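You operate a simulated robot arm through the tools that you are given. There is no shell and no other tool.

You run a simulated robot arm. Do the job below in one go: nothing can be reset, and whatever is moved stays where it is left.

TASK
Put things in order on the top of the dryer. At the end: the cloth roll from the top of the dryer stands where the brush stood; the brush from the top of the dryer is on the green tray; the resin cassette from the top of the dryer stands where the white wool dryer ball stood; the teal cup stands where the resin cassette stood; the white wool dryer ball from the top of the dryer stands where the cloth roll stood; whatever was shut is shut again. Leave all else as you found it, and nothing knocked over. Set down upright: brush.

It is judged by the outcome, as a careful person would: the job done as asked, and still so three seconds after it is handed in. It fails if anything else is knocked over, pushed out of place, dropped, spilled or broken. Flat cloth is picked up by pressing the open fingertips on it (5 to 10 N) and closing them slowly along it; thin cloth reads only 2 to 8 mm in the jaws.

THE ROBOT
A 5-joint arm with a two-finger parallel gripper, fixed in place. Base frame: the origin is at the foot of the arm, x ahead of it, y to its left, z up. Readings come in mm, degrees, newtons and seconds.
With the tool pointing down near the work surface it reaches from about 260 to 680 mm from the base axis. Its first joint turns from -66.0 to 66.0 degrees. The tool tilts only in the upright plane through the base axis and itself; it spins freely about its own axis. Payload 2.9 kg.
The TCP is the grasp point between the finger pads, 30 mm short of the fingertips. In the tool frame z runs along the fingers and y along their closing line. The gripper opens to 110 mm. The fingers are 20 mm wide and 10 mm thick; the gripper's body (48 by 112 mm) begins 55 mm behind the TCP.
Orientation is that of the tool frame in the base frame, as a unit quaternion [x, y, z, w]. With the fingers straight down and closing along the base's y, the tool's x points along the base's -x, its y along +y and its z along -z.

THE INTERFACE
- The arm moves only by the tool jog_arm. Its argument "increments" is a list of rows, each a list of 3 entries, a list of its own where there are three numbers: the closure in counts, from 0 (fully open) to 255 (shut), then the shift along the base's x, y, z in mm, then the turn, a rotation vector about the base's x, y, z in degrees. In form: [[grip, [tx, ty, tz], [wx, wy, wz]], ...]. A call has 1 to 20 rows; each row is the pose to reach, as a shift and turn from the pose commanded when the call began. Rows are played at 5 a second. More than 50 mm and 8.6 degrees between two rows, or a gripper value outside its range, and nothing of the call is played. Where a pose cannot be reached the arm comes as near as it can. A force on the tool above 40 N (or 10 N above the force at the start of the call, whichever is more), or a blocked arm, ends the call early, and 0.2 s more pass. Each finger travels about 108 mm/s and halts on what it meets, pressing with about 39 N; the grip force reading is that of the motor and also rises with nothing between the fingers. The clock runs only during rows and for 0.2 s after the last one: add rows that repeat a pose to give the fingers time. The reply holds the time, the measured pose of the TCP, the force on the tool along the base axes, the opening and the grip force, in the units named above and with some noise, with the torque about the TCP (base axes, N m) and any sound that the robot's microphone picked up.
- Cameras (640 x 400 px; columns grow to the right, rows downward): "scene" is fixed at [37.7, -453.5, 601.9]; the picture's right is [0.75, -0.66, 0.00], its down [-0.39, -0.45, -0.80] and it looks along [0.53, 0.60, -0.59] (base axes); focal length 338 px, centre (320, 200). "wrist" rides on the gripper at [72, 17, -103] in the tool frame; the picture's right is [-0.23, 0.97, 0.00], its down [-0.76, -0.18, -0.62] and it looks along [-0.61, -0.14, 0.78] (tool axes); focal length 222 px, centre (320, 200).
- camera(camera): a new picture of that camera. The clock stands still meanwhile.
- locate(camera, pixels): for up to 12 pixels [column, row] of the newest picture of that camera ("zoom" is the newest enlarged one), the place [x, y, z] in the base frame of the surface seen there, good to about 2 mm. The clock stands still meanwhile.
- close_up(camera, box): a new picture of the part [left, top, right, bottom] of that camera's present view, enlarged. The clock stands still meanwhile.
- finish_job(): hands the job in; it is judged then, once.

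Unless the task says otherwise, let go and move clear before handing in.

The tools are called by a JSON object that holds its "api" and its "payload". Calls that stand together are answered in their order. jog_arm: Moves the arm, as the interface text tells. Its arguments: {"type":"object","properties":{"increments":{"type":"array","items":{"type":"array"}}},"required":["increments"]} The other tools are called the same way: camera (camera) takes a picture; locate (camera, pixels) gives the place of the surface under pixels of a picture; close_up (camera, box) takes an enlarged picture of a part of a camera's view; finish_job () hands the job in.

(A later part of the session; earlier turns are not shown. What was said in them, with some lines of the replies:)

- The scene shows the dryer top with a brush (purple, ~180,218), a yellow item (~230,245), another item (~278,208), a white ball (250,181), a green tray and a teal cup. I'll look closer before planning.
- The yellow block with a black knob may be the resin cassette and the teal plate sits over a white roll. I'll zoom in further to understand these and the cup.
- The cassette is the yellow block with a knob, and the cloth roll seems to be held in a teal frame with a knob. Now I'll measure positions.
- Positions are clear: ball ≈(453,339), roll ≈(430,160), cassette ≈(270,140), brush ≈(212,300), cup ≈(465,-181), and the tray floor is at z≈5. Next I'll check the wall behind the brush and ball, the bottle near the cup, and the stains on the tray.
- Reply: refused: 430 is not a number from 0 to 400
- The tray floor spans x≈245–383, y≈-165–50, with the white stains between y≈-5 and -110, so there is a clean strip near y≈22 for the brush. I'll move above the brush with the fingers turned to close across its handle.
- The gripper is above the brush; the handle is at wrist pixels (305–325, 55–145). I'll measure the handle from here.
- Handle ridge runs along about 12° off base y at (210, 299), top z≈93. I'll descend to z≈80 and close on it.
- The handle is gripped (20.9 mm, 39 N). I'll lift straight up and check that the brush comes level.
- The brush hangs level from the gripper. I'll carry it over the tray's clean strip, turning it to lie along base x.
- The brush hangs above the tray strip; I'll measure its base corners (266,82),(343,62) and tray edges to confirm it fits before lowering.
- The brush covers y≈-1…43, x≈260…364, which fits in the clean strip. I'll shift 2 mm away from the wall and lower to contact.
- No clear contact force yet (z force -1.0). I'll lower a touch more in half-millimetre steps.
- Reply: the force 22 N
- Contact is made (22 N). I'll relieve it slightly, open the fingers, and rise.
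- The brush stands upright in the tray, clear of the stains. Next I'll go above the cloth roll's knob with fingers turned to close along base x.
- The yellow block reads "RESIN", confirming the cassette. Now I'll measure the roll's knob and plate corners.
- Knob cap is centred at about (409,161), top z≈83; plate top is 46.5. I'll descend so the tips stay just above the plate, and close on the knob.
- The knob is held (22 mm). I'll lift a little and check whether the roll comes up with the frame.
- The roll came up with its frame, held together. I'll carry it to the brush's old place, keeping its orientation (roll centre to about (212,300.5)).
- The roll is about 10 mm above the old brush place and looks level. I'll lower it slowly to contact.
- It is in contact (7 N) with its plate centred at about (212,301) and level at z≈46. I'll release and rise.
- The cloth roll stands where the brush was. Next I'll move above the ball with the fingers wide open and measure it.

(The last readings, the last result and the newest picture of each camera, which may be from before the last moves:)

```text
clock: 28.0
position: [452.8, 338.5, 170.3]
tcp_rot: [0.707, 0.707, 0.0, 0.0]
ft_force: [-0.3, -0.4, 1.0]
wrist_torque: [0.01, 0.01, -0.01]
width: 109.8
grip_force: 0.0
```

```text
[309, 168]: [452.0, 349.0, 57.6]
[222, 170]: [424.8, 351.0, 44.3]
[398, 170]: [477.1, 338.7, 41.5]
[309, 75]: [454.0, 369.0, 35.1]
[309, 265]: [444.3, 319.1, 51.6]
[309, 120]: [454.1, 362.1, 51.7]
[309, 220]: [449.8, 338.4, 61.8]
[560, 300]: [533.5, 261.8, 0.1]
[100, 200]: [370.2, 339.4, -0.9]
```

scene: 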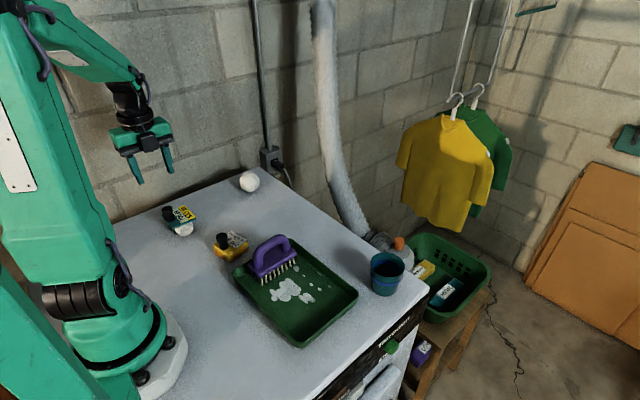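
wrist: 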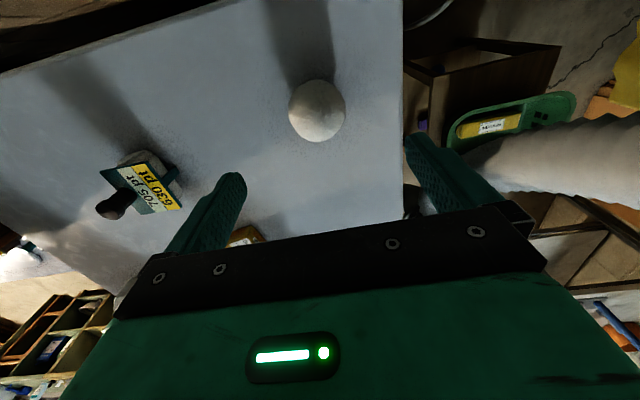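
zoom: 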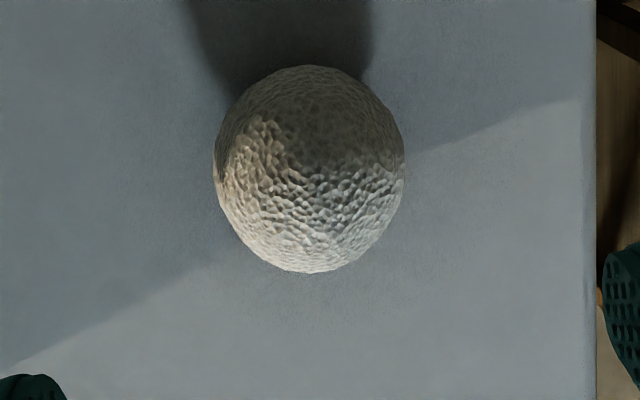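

The ball is centred near (451.5,340), radius ≈30. I'll descend around it and close gently.

{"api": "jog_arm", "payload": {"increments": [[0, [-1.5, 0.5, -40], [0, 0, 0]], [0, [-1.5, 0.5, -80], [0, 0, 0]], [0, [-1.5, 0.5, -115], [0, 0, 0]], [0, [-1.5, 0.5, -134], [0, 0, 0]], [0, [-1.5, 0.5, -134], [0, 0, 0]], [70, [-1.5, 0.5, -134], [0, 0, 0]], [100, [-1.5, 0.5, -134], [0, 0, 0]], [115, [-1.5, 0.5, -134], [0, 0, 0]], [130, [-1.5, 0.5, -134], [0, 0, 0]], [145, [-1.5, 0.5, -134], [0, 0, 0]], [145, [-1.5, 0.5, -134], [0, 0, 0]]]}}

{"api": "camera", "payload": {"camera": "wrist"}}

```text
clock: 30.4
position: [451.5, 340.1, 35.9]
tcp_rot: [0.707, 0.707, 0.0, 0.001]
ft_force: [-0.1, 0.6, -0.2]
wrist_torque: [0.02, -0.02, -0.01]
width: 59.8
grip_force: 38.6
```

```text
taken
```

wrist: 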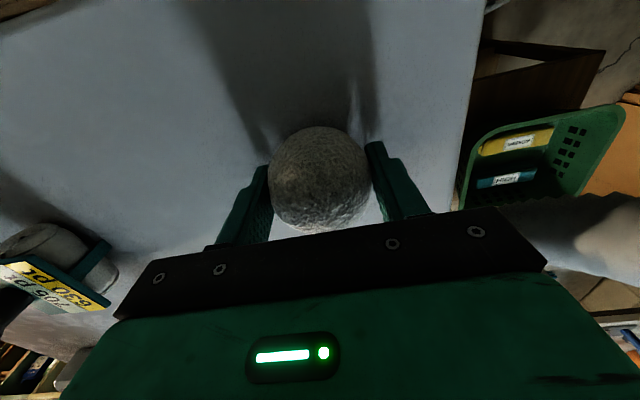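

The ball is held (59.8 mm). I'll lift, carry it to the roll's old place at (430,161), and lower to just above the surface.

{"api": "jog_arm", "payload": {"increments": [[145, [0, 0, 20], [0, 0, 0]], [145, [0, 0, 55], [0, 0, 0]], [145, [0, 0, 90], [0, 0, 0]], [145, [-3.6, -30, 90], [0, 0, 0]], [145, [-7.2, -60, 90], [0, 0, 0]], [145, [-10.8, -90, 90], [0, 0, 0]], [145, [-14.4, -120, 90], [0, 0, 0]], [145, [-18, -150, 90], [0, 0, 0]], [145, [-21.5, -179, 90], [0, 0, 0]], [145, [-21.5, -179, 90], [0, 0, 0]], [145, [-21.5, -179, 60], [0, 0, 0]], [145, [-21.5, -179, 30], [0, 0, 0]], [145, [-21.5, -179, 10], [0, 0, 0]], [145, [-21.5, -179, 3], [0, 0, 0]], [145, [-21.5, -179, 3], [0, 0, 0]]]}}

{"api": "close_up", "payload": {"camera": "scene", "box": [230, 140, 350, 240]}}

```text
clock: 33.6
position: [430.8, 161.1, 38.9]
tcp_rot: [0.707, 0.707, 0.0, 0.0]
ft_force: [-0.2, 0.5, 0.3]
wrist_torque: [0.03, 0.01, 0.0]
width: 59.9
grip_force: 38.9
```

```text
4.00 times, centred on (290, 190) of scene
```

zoom: 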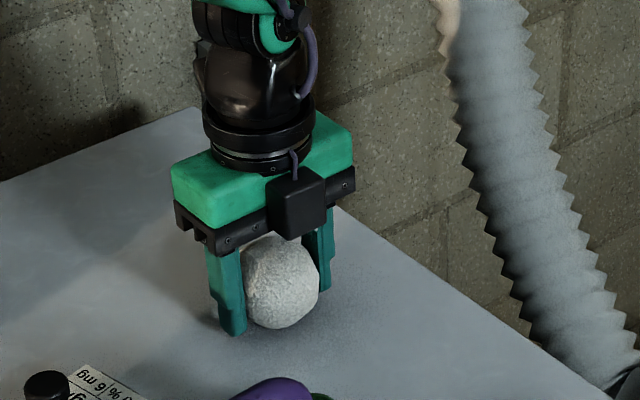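

The ball is about 3 mm above the surface. I'll lower until the force shows contact.

{"api": "jog_arm", "payload": {"increments": [[145, [0, 0, -1.5], [0, 0, 0]], [145, [0, 0, -2.5], [0, 0, 0]], [145, [0, 0, -3], [0, 0, 0]], [145, [0, 0, -3], [0, 0, 0]]]}}

```text
clock: 34.6
position: [430.3, 161.0, 36.1]
tcp_rot: [0.707, 0.707, 0.001, 0.0]
ft_force: [0.0, -1.1, -0.7]
wrist_torque: [-0.02, 0.01, 0.01]
width: 60.0
grip_force: 39.0
```

{"api": "jog_arm", "payload": {"increments": [[145, [0, 0, -0.5], [0, 0, 0]], [145, [0, 0, -0.8], [0, 0, 0]], [145, [0, 0, -0.8], [0, 0, 0]]]}}

```text
clock: 35.4
position: [430.4, 161.6, 35.7]
tcp_rot: [0.707, 0.707, 0.0, 0.0]
ft_force: [-1.1, -0.3, 1.9]
wrist_torque: [0.01, 0.01, 0.01]
width: 59.7
grip_force: 38.9
```

There's slight contact (about 2 N). I'll press 0.3 mm more and open slowly so the ball isn't nudged.

{"api": "jog_arm", "payload": {"increments": [[145, [0, 0, -0.3], [0, 0, 0]], [130, [0, 0, -0.3], [0, 0, 0]], [115, [0, 0, -0.3], [0, 0, 0]], [105, [0, 0, -0.3], [0, 0, 0]], [95, [0, 0, -0.3], [0, 0, 0]], [75, [0, 0, -0.3], [0, 0, 0]], [40, [0, 0, -0.3], [0, 0, 0]], [10, [0, 0, -0.3], [0, 0, 0]], [10, [0, 0, -0.3], [0, 0, 0]]]}}

{"api": "camera", "payload": {"camera": "wrist"}}

```text
clock: 37.4
position: [430.4, 160.8, 35.2]
tcp_rot: [0.707, 0.707, 0.0, -0.001]
ft_force: [-0.4, 0.3, 0.6]
wrist_torque: [0.01, -0.01, -0.03]
width: 105.8
grip_force: 0.1
```

```text
taken
```

wrist: 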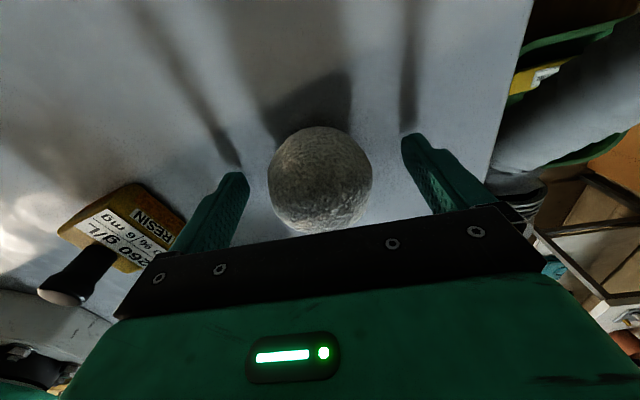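

The ball stays centred between the open fingers. I'll rise clear and check it's at rest.

{"api": "jog_arm", "payload": {"increments": [[10, [0, 0, 15], [0, 0, 0]], [10, [0, 0, 50], [0, 0, 0]], [10, [0, 0, 95], [0, 0, 0]], [10, [0, 0, 140], [0, 0, 0]], [10, [0, 0, 160], [0, 0, 0]], [10, [0, 0, 160], [0, 0, 0]]]}}

{"api": "camera", "payload": {"camera": "scene"}}

{"api": "camera", "payload": {"camera": "wrist"}}

```text
clock: 38.8
position: [430.0, 161.5, 195.2]
tcp_rot: [0.708, 0.707, 0.0, 0.0]
ft_force: [0.4, 0.2, 0.5]
wrist_torque: [-0.01, 0.0, 0.01]
width: 105.6
grip_force: 0.1
```

```text
taken
```

scene: 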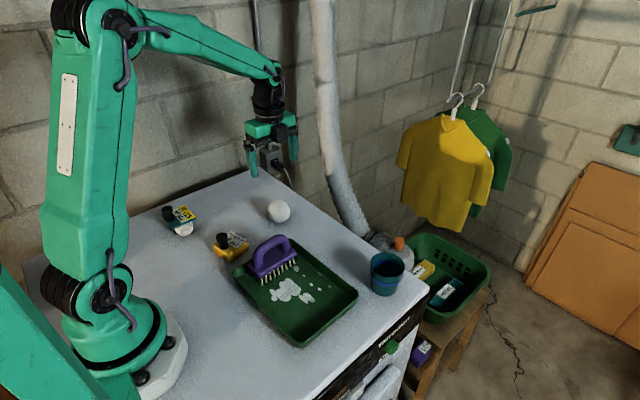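

```text
taken
```

wrist: 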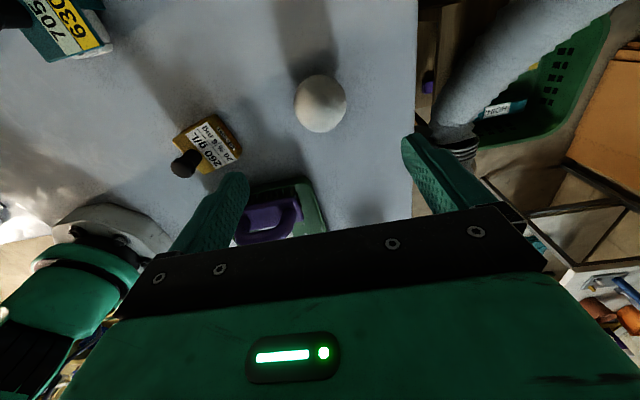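

The ball rests in place at scene pixel (279,211). Next I'll go above the cassette's knob, aligning the fingers to its roughly 11° yaw.

{"api": "jog_arm", "payload": {"increments": [[40, [-30, -4.5, 0], [0, 0, 2]], [80, [-60, -9, 0], [0, 0, 4]], [115, [-90, -13.5, 0], [0, 0, 6]], [115, [-120, -18, 0], [0, 0, 8]], [115, [-150, -22.5, -7], [0, 0, 10]], [115, [-179, -27, -15], [0, 0, 11.5]], [115, [-179, -27, -15], [0, 0, 11.5]]]}}

{"api": "camera", "payload": {"camera": "wrist"}}

{"api": "close_up", "payload": {"camera": "wrist", "box": [260, 60, 380, 160]}}

```text
clock: 40.4
position: [250.7, 134.4, 179.2]
tcp_rot: [0.633, 0.774, 0.0, 0.0]
ft_force: [-0.2, 0.3, -0.3]
wrist_torque: [0.03, -0.01, 0.02]
width: 60.3
grip_force: 0.0
```

```text
taken
```

wrist: 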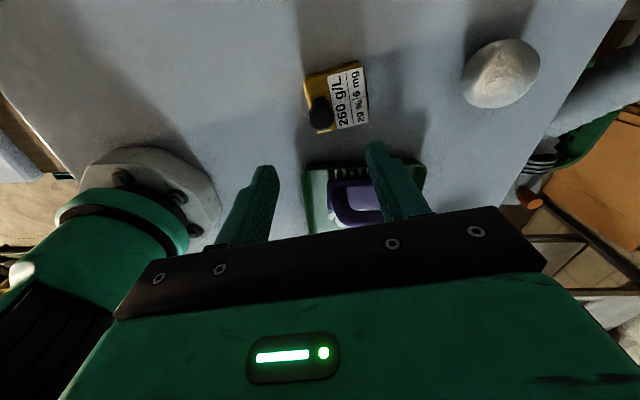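

```text
4.00 times, centred on (320, 110) of wrist
```

zoom: 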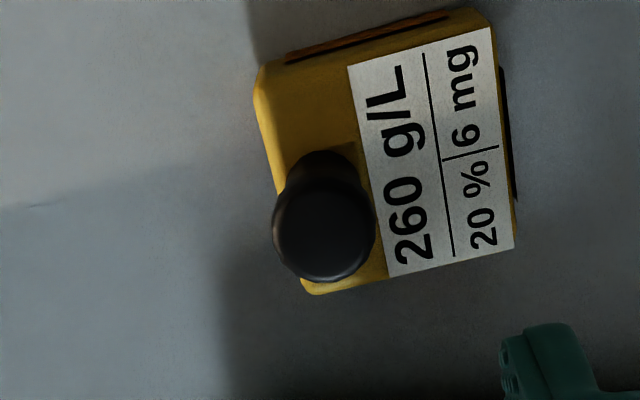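

{"api": "locate", "payload": {"camera": "zoom", "pixels": [[324, 230], [277, 230], [372, 225], [325, 275], [322, 190], [263, 75], [312, 290], [485, 15], [510, 240], [420, 130], [275, 65], [325, 155]]}}

```text
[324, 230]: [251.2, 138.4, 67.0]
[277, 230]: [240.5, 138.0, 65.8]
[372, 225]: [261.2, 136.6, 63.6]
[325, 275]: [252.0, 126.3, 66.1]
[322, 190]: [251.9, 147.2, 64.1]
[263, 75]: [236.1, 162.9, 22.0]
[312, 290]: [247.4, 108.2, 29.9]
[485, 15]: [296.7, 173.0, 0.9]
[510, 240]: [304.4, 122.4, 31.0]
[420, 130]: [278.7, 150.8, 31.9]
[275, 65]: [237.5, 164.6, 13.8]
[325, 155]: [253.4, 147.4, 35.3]
```

The knob is centred at about (251,137), top z≈67, block top ≈31. I'll descend with the tips just above the block and close on the knob.

{"api": "jog_arm", "payload": {"increments": [[115, [0, 3, -40], [0, 0, 0.5]], [115, [0, 3, -80], [0, 0, 0.5]], [115, [0, 3, -105], [0, 0, 0.5]], [115, [0, 3, -116], [0, 0, 0.5]], [115, [0, 3, -116], [0, 0, 0.5]], [180, [0, 3, -116], [0, 0, 0.5]], [230, [0, 3, -116], [0, 0, 0.5]], [255, [0, 3, -116], [0, 0, 0.5]], [255, [0, 3, -116], [0, 0, 0.5]], [255, [0, 3, -116], [0, 0, 0.5]]]}}

{"api": "close_up", "payload": {"camera": "scene", "box": [180, 190, 280, 280]}}

```text
clock: 42.6
position: [252.4, 136.8, 63.4]
tcp_rot: [0.629, 0.777, 0.001, 0.0]
ft_force: [0.2, 0.7, -0.2]
wrist_torque: [0.04, 0.02, 0.04]
width: 22.3
grip_force: 38.5
```

```text
4.44 times, centred on (230, 235) of scene
```

zoom: 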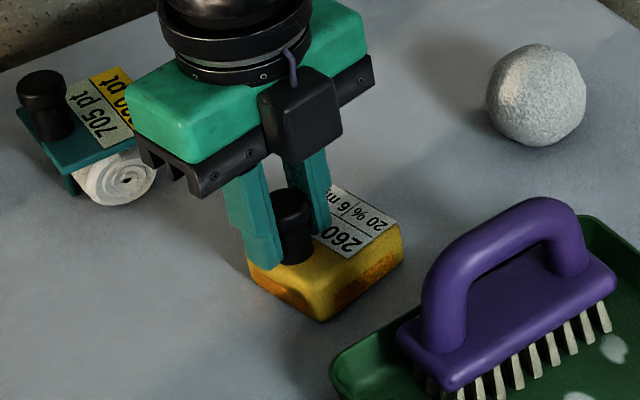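

The knob is gripped (22.3 mm). I'll lift and check the cassette hangs level.

{"api": "jog_arm", "payload": {"increments": [[255, [0, 0, 10], [0, 0, 0]], [255, [0, 0, 40], [0, 0, 0]], [255, [0, 0, 80], [0, 0, 0]], [255, [0, 0, 115], [0, 0, 0]], [255, [0, 0, 115], [0, 0, 0]]]}}

{"api": "close_up", "payload": {"camera": "scene", "box": [160, 110, 300, 220]}}

```text
clock: 43.8
position: [252.8, 135.8, 179.0]
tcp_rot: [0.629, 0.777, 0.001, -0.001]
ft_force: [-0.4, -0.4, -0.6]
wrist_torque: [0.01, 0.0, 0.01]
width: 22.2
grip_force: 38.7
```

```text
3.64 times, centred on (230, 165) of scene
```

zoom: 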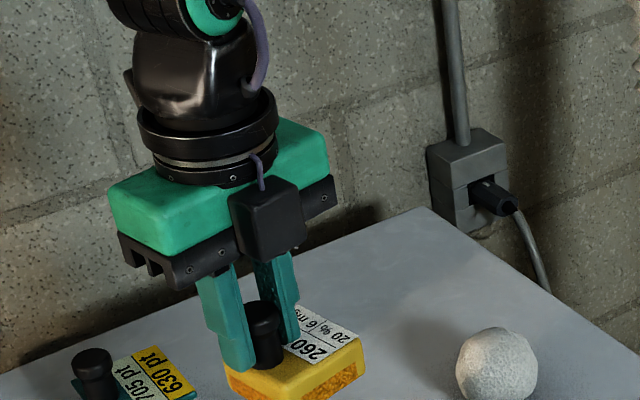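

It hangs level. I'll carry it to the ball's old place (cassette centre to (451.5,340)) and stop just above the surface.

{"api": "jog_arm", "payload": {"increments": [[255, [22.7, 25, 0], [0, 0, 0]], [255, [45.5, 50, 0], [0, 0, 0]], [255, [68, 74.6, 0], [0, 0, 0]], [255, [91, 99.5, 0], [0, 0, 0]], [255, [113.6, 124.4, 0], [0, 0, 0]], [255, [136.4, 149.3, 0], [0, 0, 0]], [255, [159, 174, 0], [0, 0, 0]], [255, [181.8, 199, 0], [0, 0, 0]], [255, [181.8, 199, 0], [0, 0, 0]], [255, [181.8, 199, -40], [0, 0, 0]], [255, [181.8, 199, -80], [0, 0, 0]], [255, [181.8, 199, -105], [0, 0, 0]], [255, [181.8, 199, -112], [0, 0, 0]], [255, [181.8, 199, -112], [0, 0, 0]]]}}

{"api": "close_up", "payload": {"camera": "scene", "box": [190, 130, 310, 220]}}

{"api": "camera", "payload": {"camera": "wrist"}}

```text
clock: 46.8
position: [433.5, 335.9, 66.8]
tcp_rot: [0.63, 0.777, 0.0, 0.0]
ft_force: [-0.8, 0.5, -0.5]
wrist_torque: [-0.01, 0.01, -0.01]
width: 22.3
grip_force: 38.8
```

```text
4.44 times, centred on (250, 175) of scene
```

zoom: 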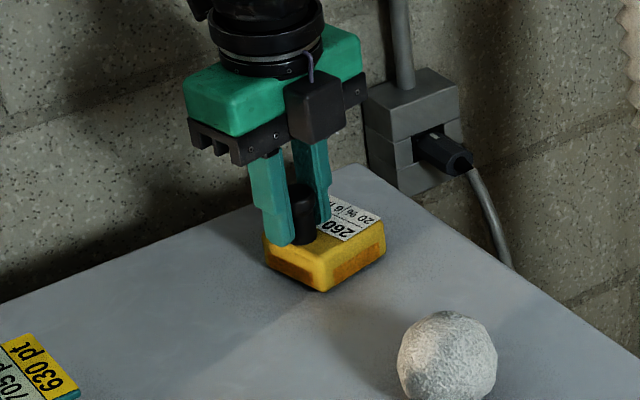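

```text
taken
```

wrist: 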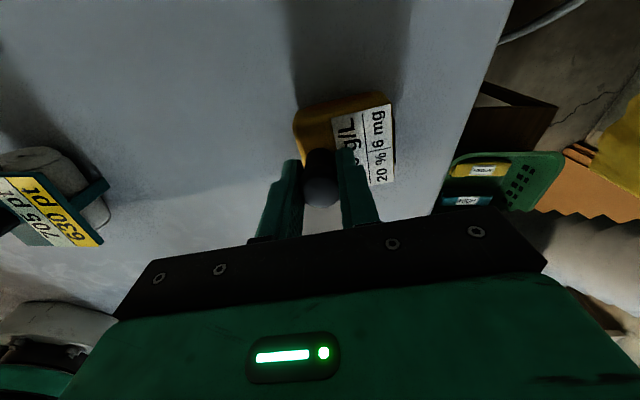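

The cassette hovers about 3 mm over the ball's old place. I'll lower it to contact.

{"api": "jog_arm", "payload": {"increments": [[255, [0, 0, -1.5], [0, 0, 0]], [255, [0, 0, -2.5], [0, 0, 0]], [255, [0, 0, -3.2], [0, 0, 0]], [255, [0, 0, -3.6], [0, 0, 0]], [255, [0, 0, -3.6], [0, 0, 0]]]}}

{"api": "camera", "payload": {"camera": "wrist"}}

{"api": "locate", "payload": {"camera": "wrist", "pixels": [[302, 115], [386, 97], [392, 180], [340, 110], [375, 170]]}}

```text
clock: 48.0
position: [433.7, 336.3, 64.4]
tcp_rot: [0.63, 0.777, 0.0, 0.0]
ft_force: [-1.9, -0.5, 5.5]
wrist_torque: [-0.16, 0.03, -0.02]
width: 22.6
grip_force: 38.9
```

```text
taken
```

wrist: 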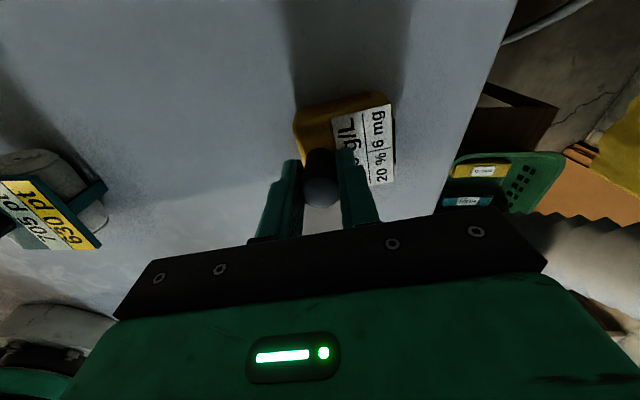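

```text
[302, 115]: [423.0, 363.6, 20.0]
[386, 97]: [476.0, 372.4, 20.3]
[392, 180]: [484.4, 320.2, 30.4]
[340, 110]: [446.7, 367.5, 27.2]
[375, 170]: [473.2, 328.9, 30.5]
```

Contact is made (5.5 N). I'll release and rise clear.

{"api": "jog_arm", "payload": {"increments": [[255, [0, 0, 0.2], [0, 0, 0]], [200, [0, 0, 0.2], [0, 0, 0]], [160, [0, 0, 0.2], [0, 0, 0]], [115, [0, 0, 0.2], [0, 0, 0]], [115, [0, 0, 0.2], [0, 0, 0]], [115, [0, 0, 20], [0, 0, 0]], [115, [0, 0, 60], [0, 0, 0]], [115, [0, 0, 100], [0, 0, 0]], [115, [0, 0, 136], [0, 0, 0]], [115, [0, 0, 136], [0, 0, 0]]]}}

{"api": "camera", "payload": {"camera": "wrist"}}

{"api": "camera", "payload": {"camera": "scene"}}

```text
clock: 50.2
position: [433.0, 336.3, 200.3]
tcp_rot: [0.63, 0.777, 0.0, 0.0]
ft_force: [0.3, -1.5, -0.3]
wrist_torque: [0.0, -0.03, -0.03]
width: 60.3
grip_force: 0.0
```

```text
taken
```

wrist: 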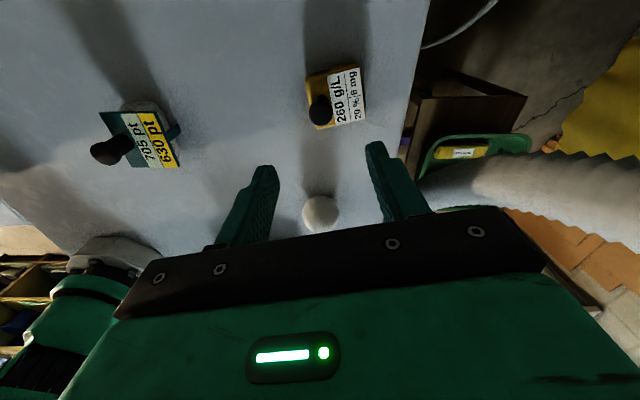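

```text
taken
```

scene: 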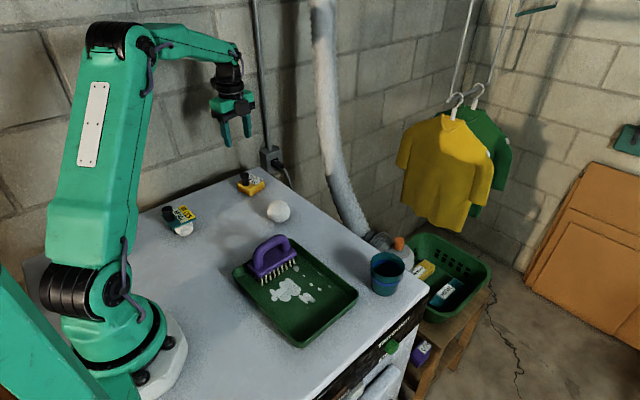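

The cassette is placed. Now I'll move to above the cup, turning the fingers to close along base y, and look inside.

{"api": "jog_arm", "payload": {"increments": [[100, [2, -34.5, 0], [0, 0, 5.2]], [80, [4, -69, 0], [0, 0, 10.4]], [60, [6.5, -103.5, 0], [0, 0, 15.5]], [40, [8.5, -138, 0], [0, 0, 20.7]], [20, [10.7, -172.5, 0], [0, 0, 25.9]], [0, [12.8, -207, 0], [0, 0, 31]], [0, [15, -241.5, 0], [0, 0, 36.2]], [0, [17, -276, 0], [0, 0, 41.3]], [0, [19.3, -310.5, 0], [0, 0, 46.5]], [0, [21.5, -345, 0], [0, 0, 51.7]], [0, [23.6, -379.5, 0], [0, 0, 56.9]], [0, [25.8, -414, 0], [0, 0, 62]], [0, [28, -448.5, 0], [0, 0, 67.2]], [0, [30, -483, 0], [0, 0, 72.4]], [0, [32.2, -517, 0], [0, 0, 77.5]], [0, [32.2, -517, 0], [0, 0, 77.5]]]}}

{"api": "camera", "payload": {"camera": "wrist"}}

{"api": "close_up", "payload": {"camera": "wrist", "box": [250, 50, 390, 170]}}

{"api": "camera", "payload": {"camera": "scene"}}

```text
clock: 53.6
position: [465.7, -180.0, 199.4]
tcp_rot: [0.004, 1.0, 0.0, 0.0]
ft_force: [0.4, -0.2, 0.9]
wrist_torque: [0.01, 0.0, 0.03]
width: 110.0
grip_force: 0.0
```

```text
taken
```

wrist: 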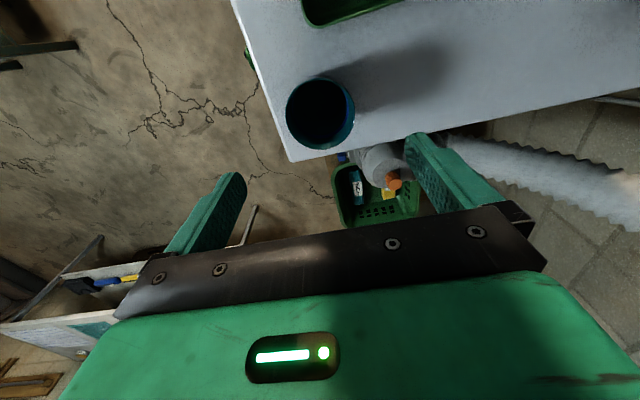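

```text
3.33 times, centred on (320, 110) of wrist
```

zoom: 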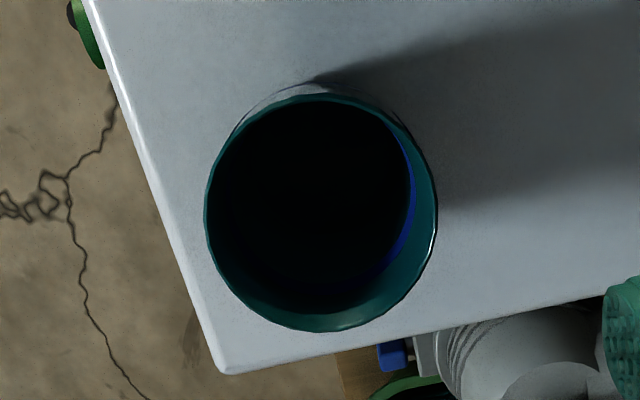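

```text
taken
```

scene: 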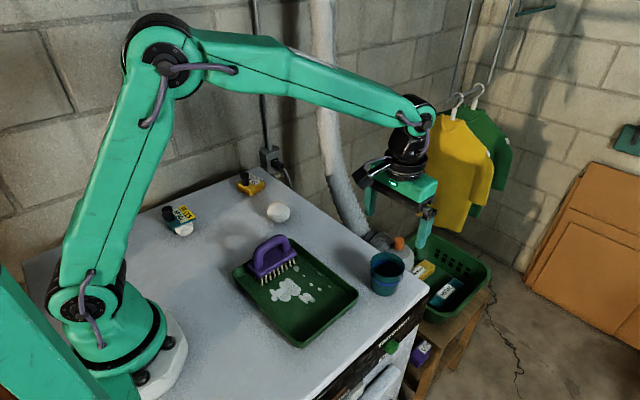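

The cup interior looks dark; there's a pale arc next to its rim at zoom (320,90). I'll measure these.

{"api": "close_up", "payload": {"camera": "wrist", "box": [275, 65, 365, 155]}}

{"api": "locate", "payload": {"camera": "zoom", "pixels": [[320, 75], [260, 78], [390, 90], [150, 200], [484, 200], [320, 365], [320, 200], [260, 150], [320, 260], [440, 190], [320, 85], [250, 250]]}}

```text
4.44 times, centred on (320, 110) of wrist
```

zoom: 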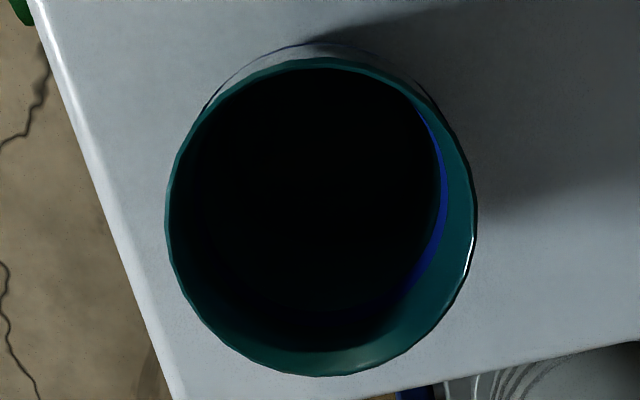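

```text
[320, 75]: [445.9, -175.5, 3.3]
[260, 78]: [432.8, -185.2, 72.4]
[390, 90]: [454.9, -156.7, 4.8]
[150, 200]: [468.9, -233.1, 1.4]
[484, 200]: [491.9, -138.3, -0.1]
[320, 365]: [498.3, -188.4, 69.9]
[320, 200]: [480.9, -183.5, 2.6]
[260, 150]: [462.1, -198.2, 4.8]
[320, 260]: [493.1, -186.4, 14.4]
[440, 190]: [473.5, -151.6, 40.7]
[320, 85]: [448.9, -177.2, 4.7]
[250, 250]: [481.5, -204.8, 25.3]
```

I want a closer look at the cup's outside band, which may be a separate ring or a nested cup.

{"api": "close_up", "payload": {"camera": "scene", "box": [364, 246, 410, 300]}}

{"api": "close_up", "payload": {"camera": "scene", "box": [366, 250, 388, 284]}}

{"api": "close_up", "payload": {"camera": "scene", "box": [386, 256, 408, 290]}}

{"api": "close_up", "payload": {"camera": "wrist", "box": [300, 65, 350, 95]}}

```text
7.41 times, centred on (387, 273) of scene
```

zoom: 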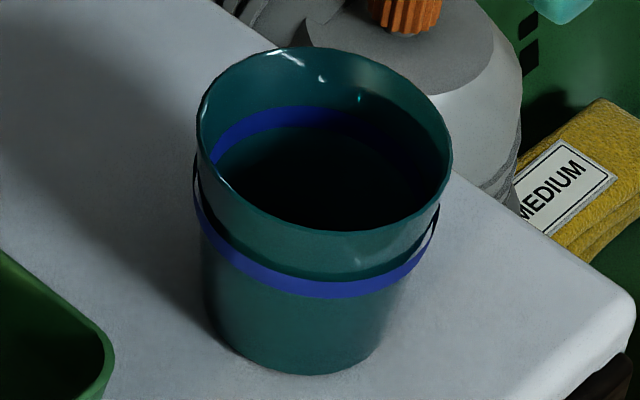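

```text
11.76 times, centred on (377, 267) of scene
```

zoom: 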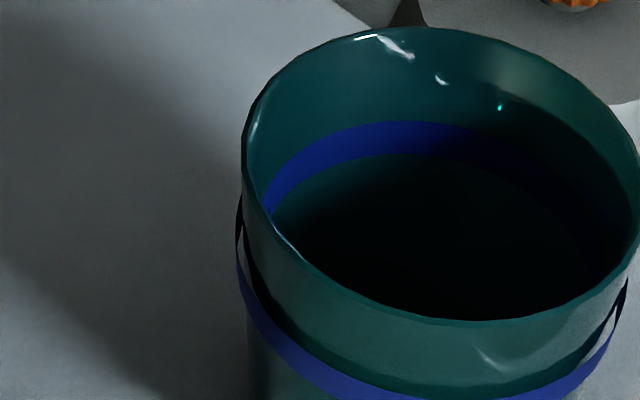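

```text
11.76 times, centred on (397, 273) of scene
```

zoom: 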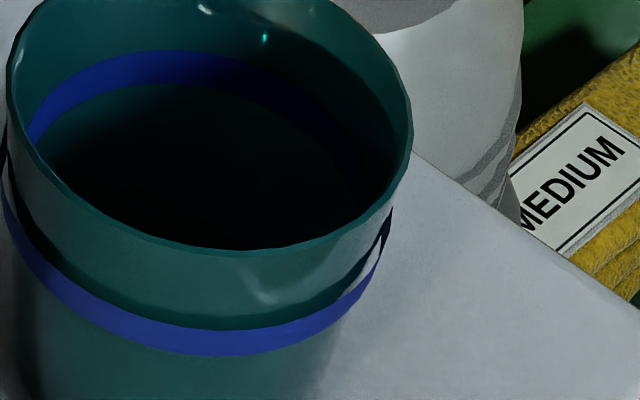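

```text
12.80 times, centred on (325, 80) of wrist
```

zoom: 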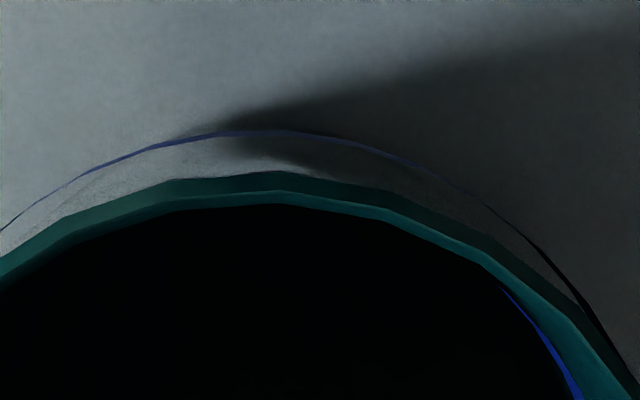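

The blue band is a marking round the cup and it appears to be one cup, centred at (465,-181), rim z=72. I'll descend and close on it slowly.

{"api": "jog_arm", "payload": {"increments": [[0, [0, 0, -40], [0, 0, 0]], [0, [0, 0, -80], [0, 0, 0]], [0, [0, 0, -120], [0, 0, 0]], [0, [0, 0, -138], [0, 0, 0]], [0, [0, 0, -138], [0, 0, 0]], [50, [0, 0, -138], [0, 0, 0]], [75, [0, 0, -138], [0, 0, 0]], [85, [0, 0, -138], [0, 0, 0]], [95, [0, 0, -138], [0, 0, 0]], [105, [0, 0, -138], [0, 0, 0]], [115, [0, 0, -138], [0, 0, 0]], [115, [0, 0, -138], [0, 0, 0]]]}}

{"api": "camera", "payload": {"camera": "wrist"}}

{"api": "close_up", "payload": {"camera": "scene", "box": [330, 200, 450, 310]}}

```text
clock: 56.2
position: [466.1, -179.9, 61.7]
tcp_rot: [0.004, 1.0, -0.001, 0.0]
ft_force: [0.3, 0.6, -0.4]
wrist_torque: [0.01, -0.01, 0.02]
width: 63.5
grip_force: 39.2
```

```text
taken
```

wrist: 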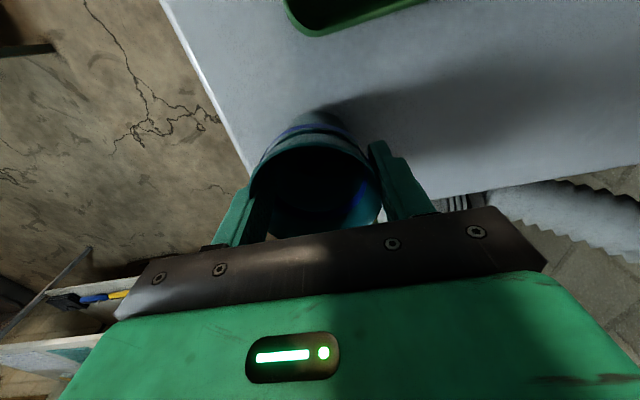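

```text
3.64 times, centred on (390, 255) of scene
```

zoom: 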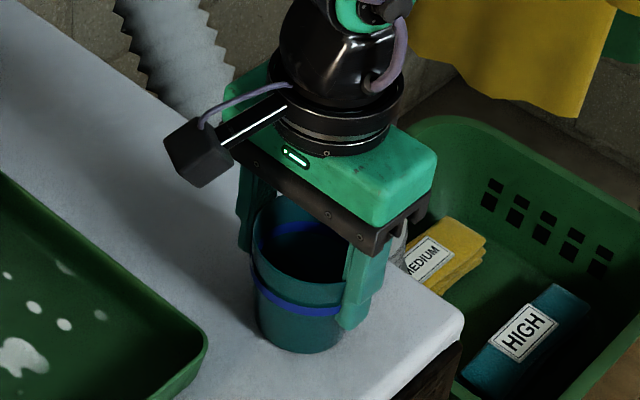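

The cup is held (63.5 mm). I'll lift gently and check it's upright and comes up whole.

{"api": "jog_arm", "payload": {"increments": [[115, [0, 0, 4], [0, 0, 0]], [115, [0, 0, 10], [0, 0, 0]], [115, [0, 0, 18], [0, 0, 0]], [115, [0, 0, 28], [0, 0, 0]], [115, [0, 0, 28], [0, 0, 0]]]}}

{"api": "close_up", "payload": {"camera": "scene", "box": [330, 200, 450, 310]}}

{"api": "camera", "payload": {"camera": "wrist"}}

```text
clock: 57.4
position: [465.8, -180.9, 89.8]
tcp_rot: [0.005, 1.0, 0.0, -0.001]
ft_force: [0.4, -0.3, -1.1]
wrist_torque: [-0.04, -0.04, -0.01]
width: 63.5
grip_force: 38.7
```

```text
3.64 times, centred on (390, 255) of scene
```

zoom: 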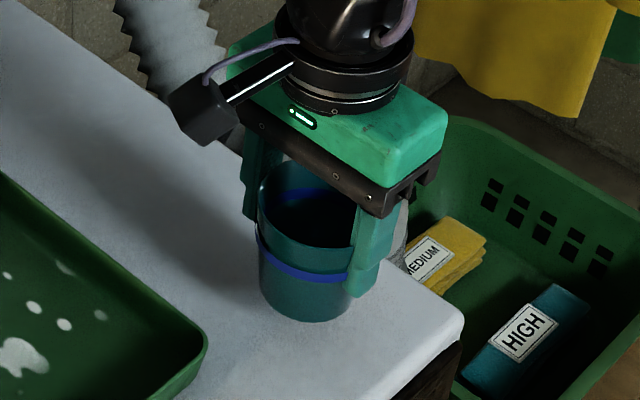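

```text
taken
```

wrist: 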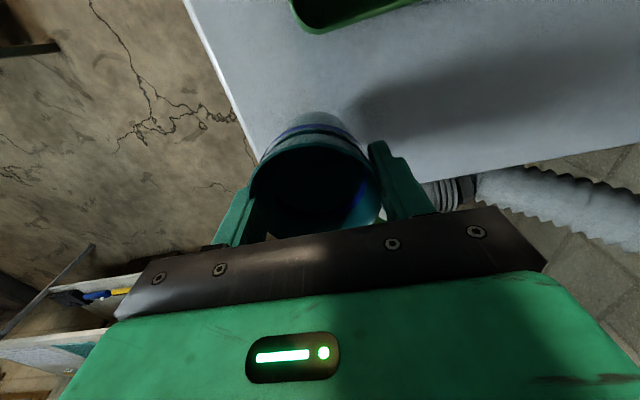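

The cup lifts upright. I'll raise it higher and carry it smoothly over the tray to the cassette's old place at (270,141.5).

{"api": "jog_arm", "payload": {"increments": [[115, [0, 0, 25], [0, 0, 0]], [115, [0, 0, 60], [0, 0, 0]], [115, [0, 0, 90], [0, 0, 0]], [115, [-5, 8, 105], [0, 0, 0]], [115, [-18, 30, 110], [0, 0, 0]], [115, [-36, 60, 110], [0, 0, 0]], [115, [-54.5, 90, 110], [0, 0, 0]], [115, [-73, 120, 110], [0, 0, 0]], [115, [-91, 151, 110], [0, 0, 0]], [115, [-110, 181.5, 110], [0, 0, 0]], [115, [-128, 212, 110], [0, 0, 0]], [115, [-146.5, 242, 110], [0, 0, 0]], [115, [-165, 272.5, 110], [0, 0, 0]], [115, [-182, 301, 110], [0, 0, 0]], [115, [-192, 317.5, 110], [0, 0, 0]], [115, [-195, 322.5, 105], [0, 0, 0]], [115, [-195, 322.5, 80], [0, 0, 0]], [115, [-195, 322.5, 45], [0, 0, 0]], [115, [-195, 322.5, 15], [0, 0, 0]], [115, [-195, 322.5, 0], [0, 0, 0]]]}}

{"api": "close_up", "payload": {"camera": "scene", "box": [170, 170, 310, 290]}}

{"api": "camera", "payload": {"camera": "wrist"}}

```text
clock: 61.6
position: [270.5, 142.0, 88.5]
tcp_rot: [0.004, 1.0, 0.0, 0.0]
ft_force: [0.7, -0.6, 0.0]
wrist_torque: [0.0, -0.01, 0.01]
width: 63.2
grip_force: 38.6
```

```text
3.33 times, centred on (240, 230) of scene
```

zoom: 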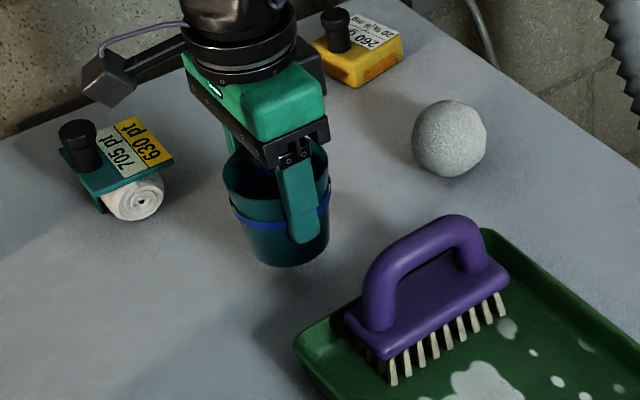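

```text
taken
```

wrist: 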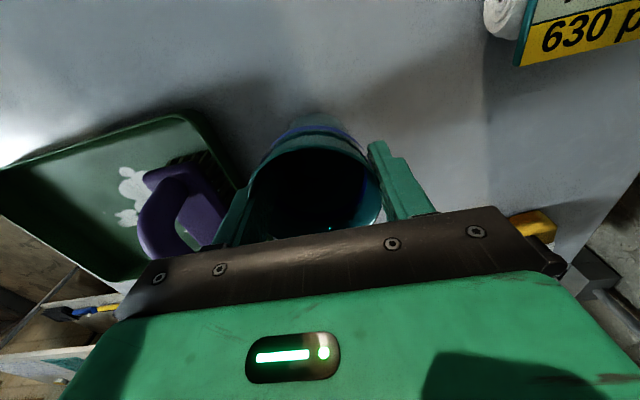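

The cup is over its target about 28 mm up. I'll lower it nearly to the surface.

{"api": "jog_arm", "payload": {"increments": [[115, [0, 0, -12], [0, 0, 0]], [115, [0, 0, -21], [0, 0, 0]], [115, [0, 0, -25], [0, 0, 0]], [115, [0, 0, -27], [0, 0, 0]], [115, [0, 0, -28], [0, 0, 0]], [115, [0, 0, -28], [0, 0, 0]]]}}

```text
clock: 63.0
position: [270.6, 141.7, 61.2]
tcp_rot: [0.004, 1.0, 0.0, 0.0]
ft_force: [0.0, 0.5, -1.7]
wrist_torque: [-0.01, -0.01, 0.01]
width: 63.3
grip_force: 39.6
```

{"api": "jog_arm", "payload": {"increments": [[115, [0, 0, -0.5], [0, 0, 0]], [115, [0, 0, -1.0], [0, 0, 0]], [115, [0, 0, -1.0], [0, 0, 0]]]}}

```text
clock: 63.8
position: [270.2, 142.4, 60.9]
tcp_rot: [0.005, 1.0, 0.0, 0.0]
ft_force: [-1.6, -1.1, 7.6]
wrist_torque: [-0.19, 0.04, 0.0]
width: 63.0
grip_force: 38.9
```

Contact is made (7.6 N). I'll open slowly and rise straight up.

{"api": "jog_arm", "payload": {"increments": [[115, [0, 0, 0.2], [0, 0, 0]], [104, [0, 0, 0.2], [0, 0, 0]], [92, [0, 0, 0.2], [0, 0, 0]], [75, [0, 0, 0.2], [0, 0, 0]], [50, [0, 0, 0.2], [0, 0, 0]], [30, [0, 0, 0.2], [0, 0, 0]], [30, [0, 0, 0.2], [0, 0, 0]], [30, [0, 0, 20], [0, 0, 0]], [30, [0, 0, 60], [0, 0, 0]], [30, [0, 0, 100], [0, 0, 0]], [30, [0, 0, 140], [0, 0, 0]], [30, [0, 0, 180], [0, 0, 0]], [30, [0, 0, 180], [0, 0, 0]]]}}

{"api": "camera", "payload": {"camera": "scene"}}

{"api": "close_up", "payload": {"camera": "scene", "box": [140, 160, 320, 290]}}

{"api": "camera", "payload": {"camera": "wrist"}}

```text
clock: 66.6
position: [269.6, 141.8, 241.4]
tcp_rot: [0.004, 1.0, 0.0, 0.0]
ft_force: [1.2, -0.3, 0.1]
wrist_torque: [-0.02, -0.04, 0.01]
width: 97.0
grip_force: 0.2
```

```text
taken
```

scene: 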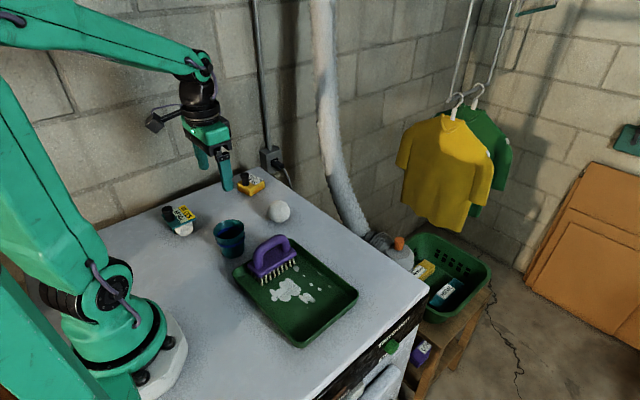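

```text
3.08 times, centred on (230, 225) of scene
```

zoom: 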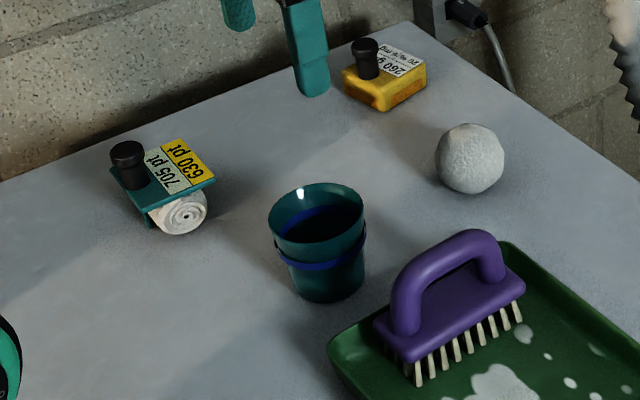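

```text
taken
```

wrist: 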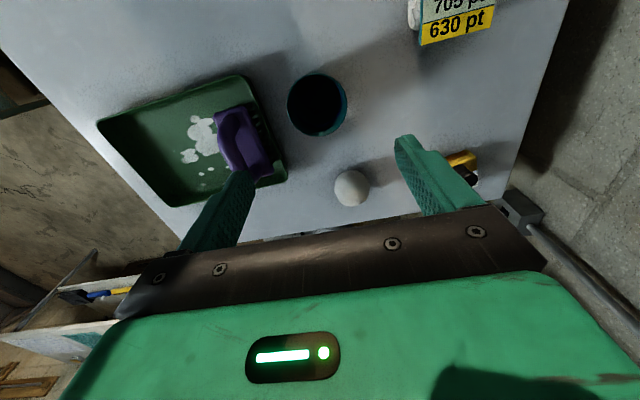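

Everything appears in place. I'll verify the final positions and that the tray hasn't moved.

{"api": "locate", "payload": {"camera": "zoom", "pixels": [[270, 215], [363, 215], [318, 185], [310, 243], [470, 158], [365, 48], [345, 75], [425, 68], [112, 168], [212, 178], [380, 320], [522, 285]]}}

{"api": "locate", "payload": {"camera": "scene", "pixels": [[288, 240], [232, 275], [301, 346], [357, 293], [325, 310]]}}

```text
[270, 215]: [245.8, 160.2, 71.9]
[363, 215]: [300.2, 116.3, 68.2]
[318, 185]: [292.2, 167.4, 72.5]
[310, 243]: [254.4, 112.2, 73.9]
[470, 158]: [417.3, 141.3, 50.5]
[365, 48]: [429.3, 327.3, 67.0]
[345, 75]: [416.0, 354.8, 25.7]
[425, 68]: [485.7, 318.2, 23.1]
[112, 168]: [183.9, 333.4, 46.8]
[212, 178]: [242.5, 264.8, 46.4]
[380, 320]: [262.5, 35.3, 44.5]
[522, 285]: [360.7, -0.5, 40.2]
```

```text
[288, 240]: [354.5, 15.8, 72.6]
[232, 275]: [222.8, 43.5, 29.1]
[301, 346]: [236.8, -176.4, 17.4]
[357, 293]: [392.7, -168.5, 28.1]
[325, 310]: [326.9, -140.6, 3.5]
```

The cup is at about (272,140), the ball near (430,161), the cassette near (451,338) and the roll near (212,300). The brush is upright in the tray, the tray hasn't moved, and the gripper is clear, so I'm handing in.

{"api": "finish_job", "payload": {}}

```text
The job is handed in.
```

I moved all five items and handed the job in. In the last pictures everything stood in its new place and nothing had been knocked over.

| Item | Where it is now | Position (mm, base frame x, y) |
|---|---|---|
| Brush | upright on the green tray, bristles down, clear of the white stains | about (312, 20) |
| Cloth roll | where the brush stood | about (212, 300) |
| White wool dryer ball | where the cloth roll stood | about (430, 161) |
| Resin cassette | where the ball stood | about (451, 338) |
| Teal cup | where the cassette stood, upright | about (272, 140) |

- **Tray:** the three corners I could re-measure were where they started.
- **Shut things:** I opened nothing, so there was nothing to shut again.
- **Arm:** the gripper let go of everything and was clear, about 240 mm above the dryer top, when I handed in.
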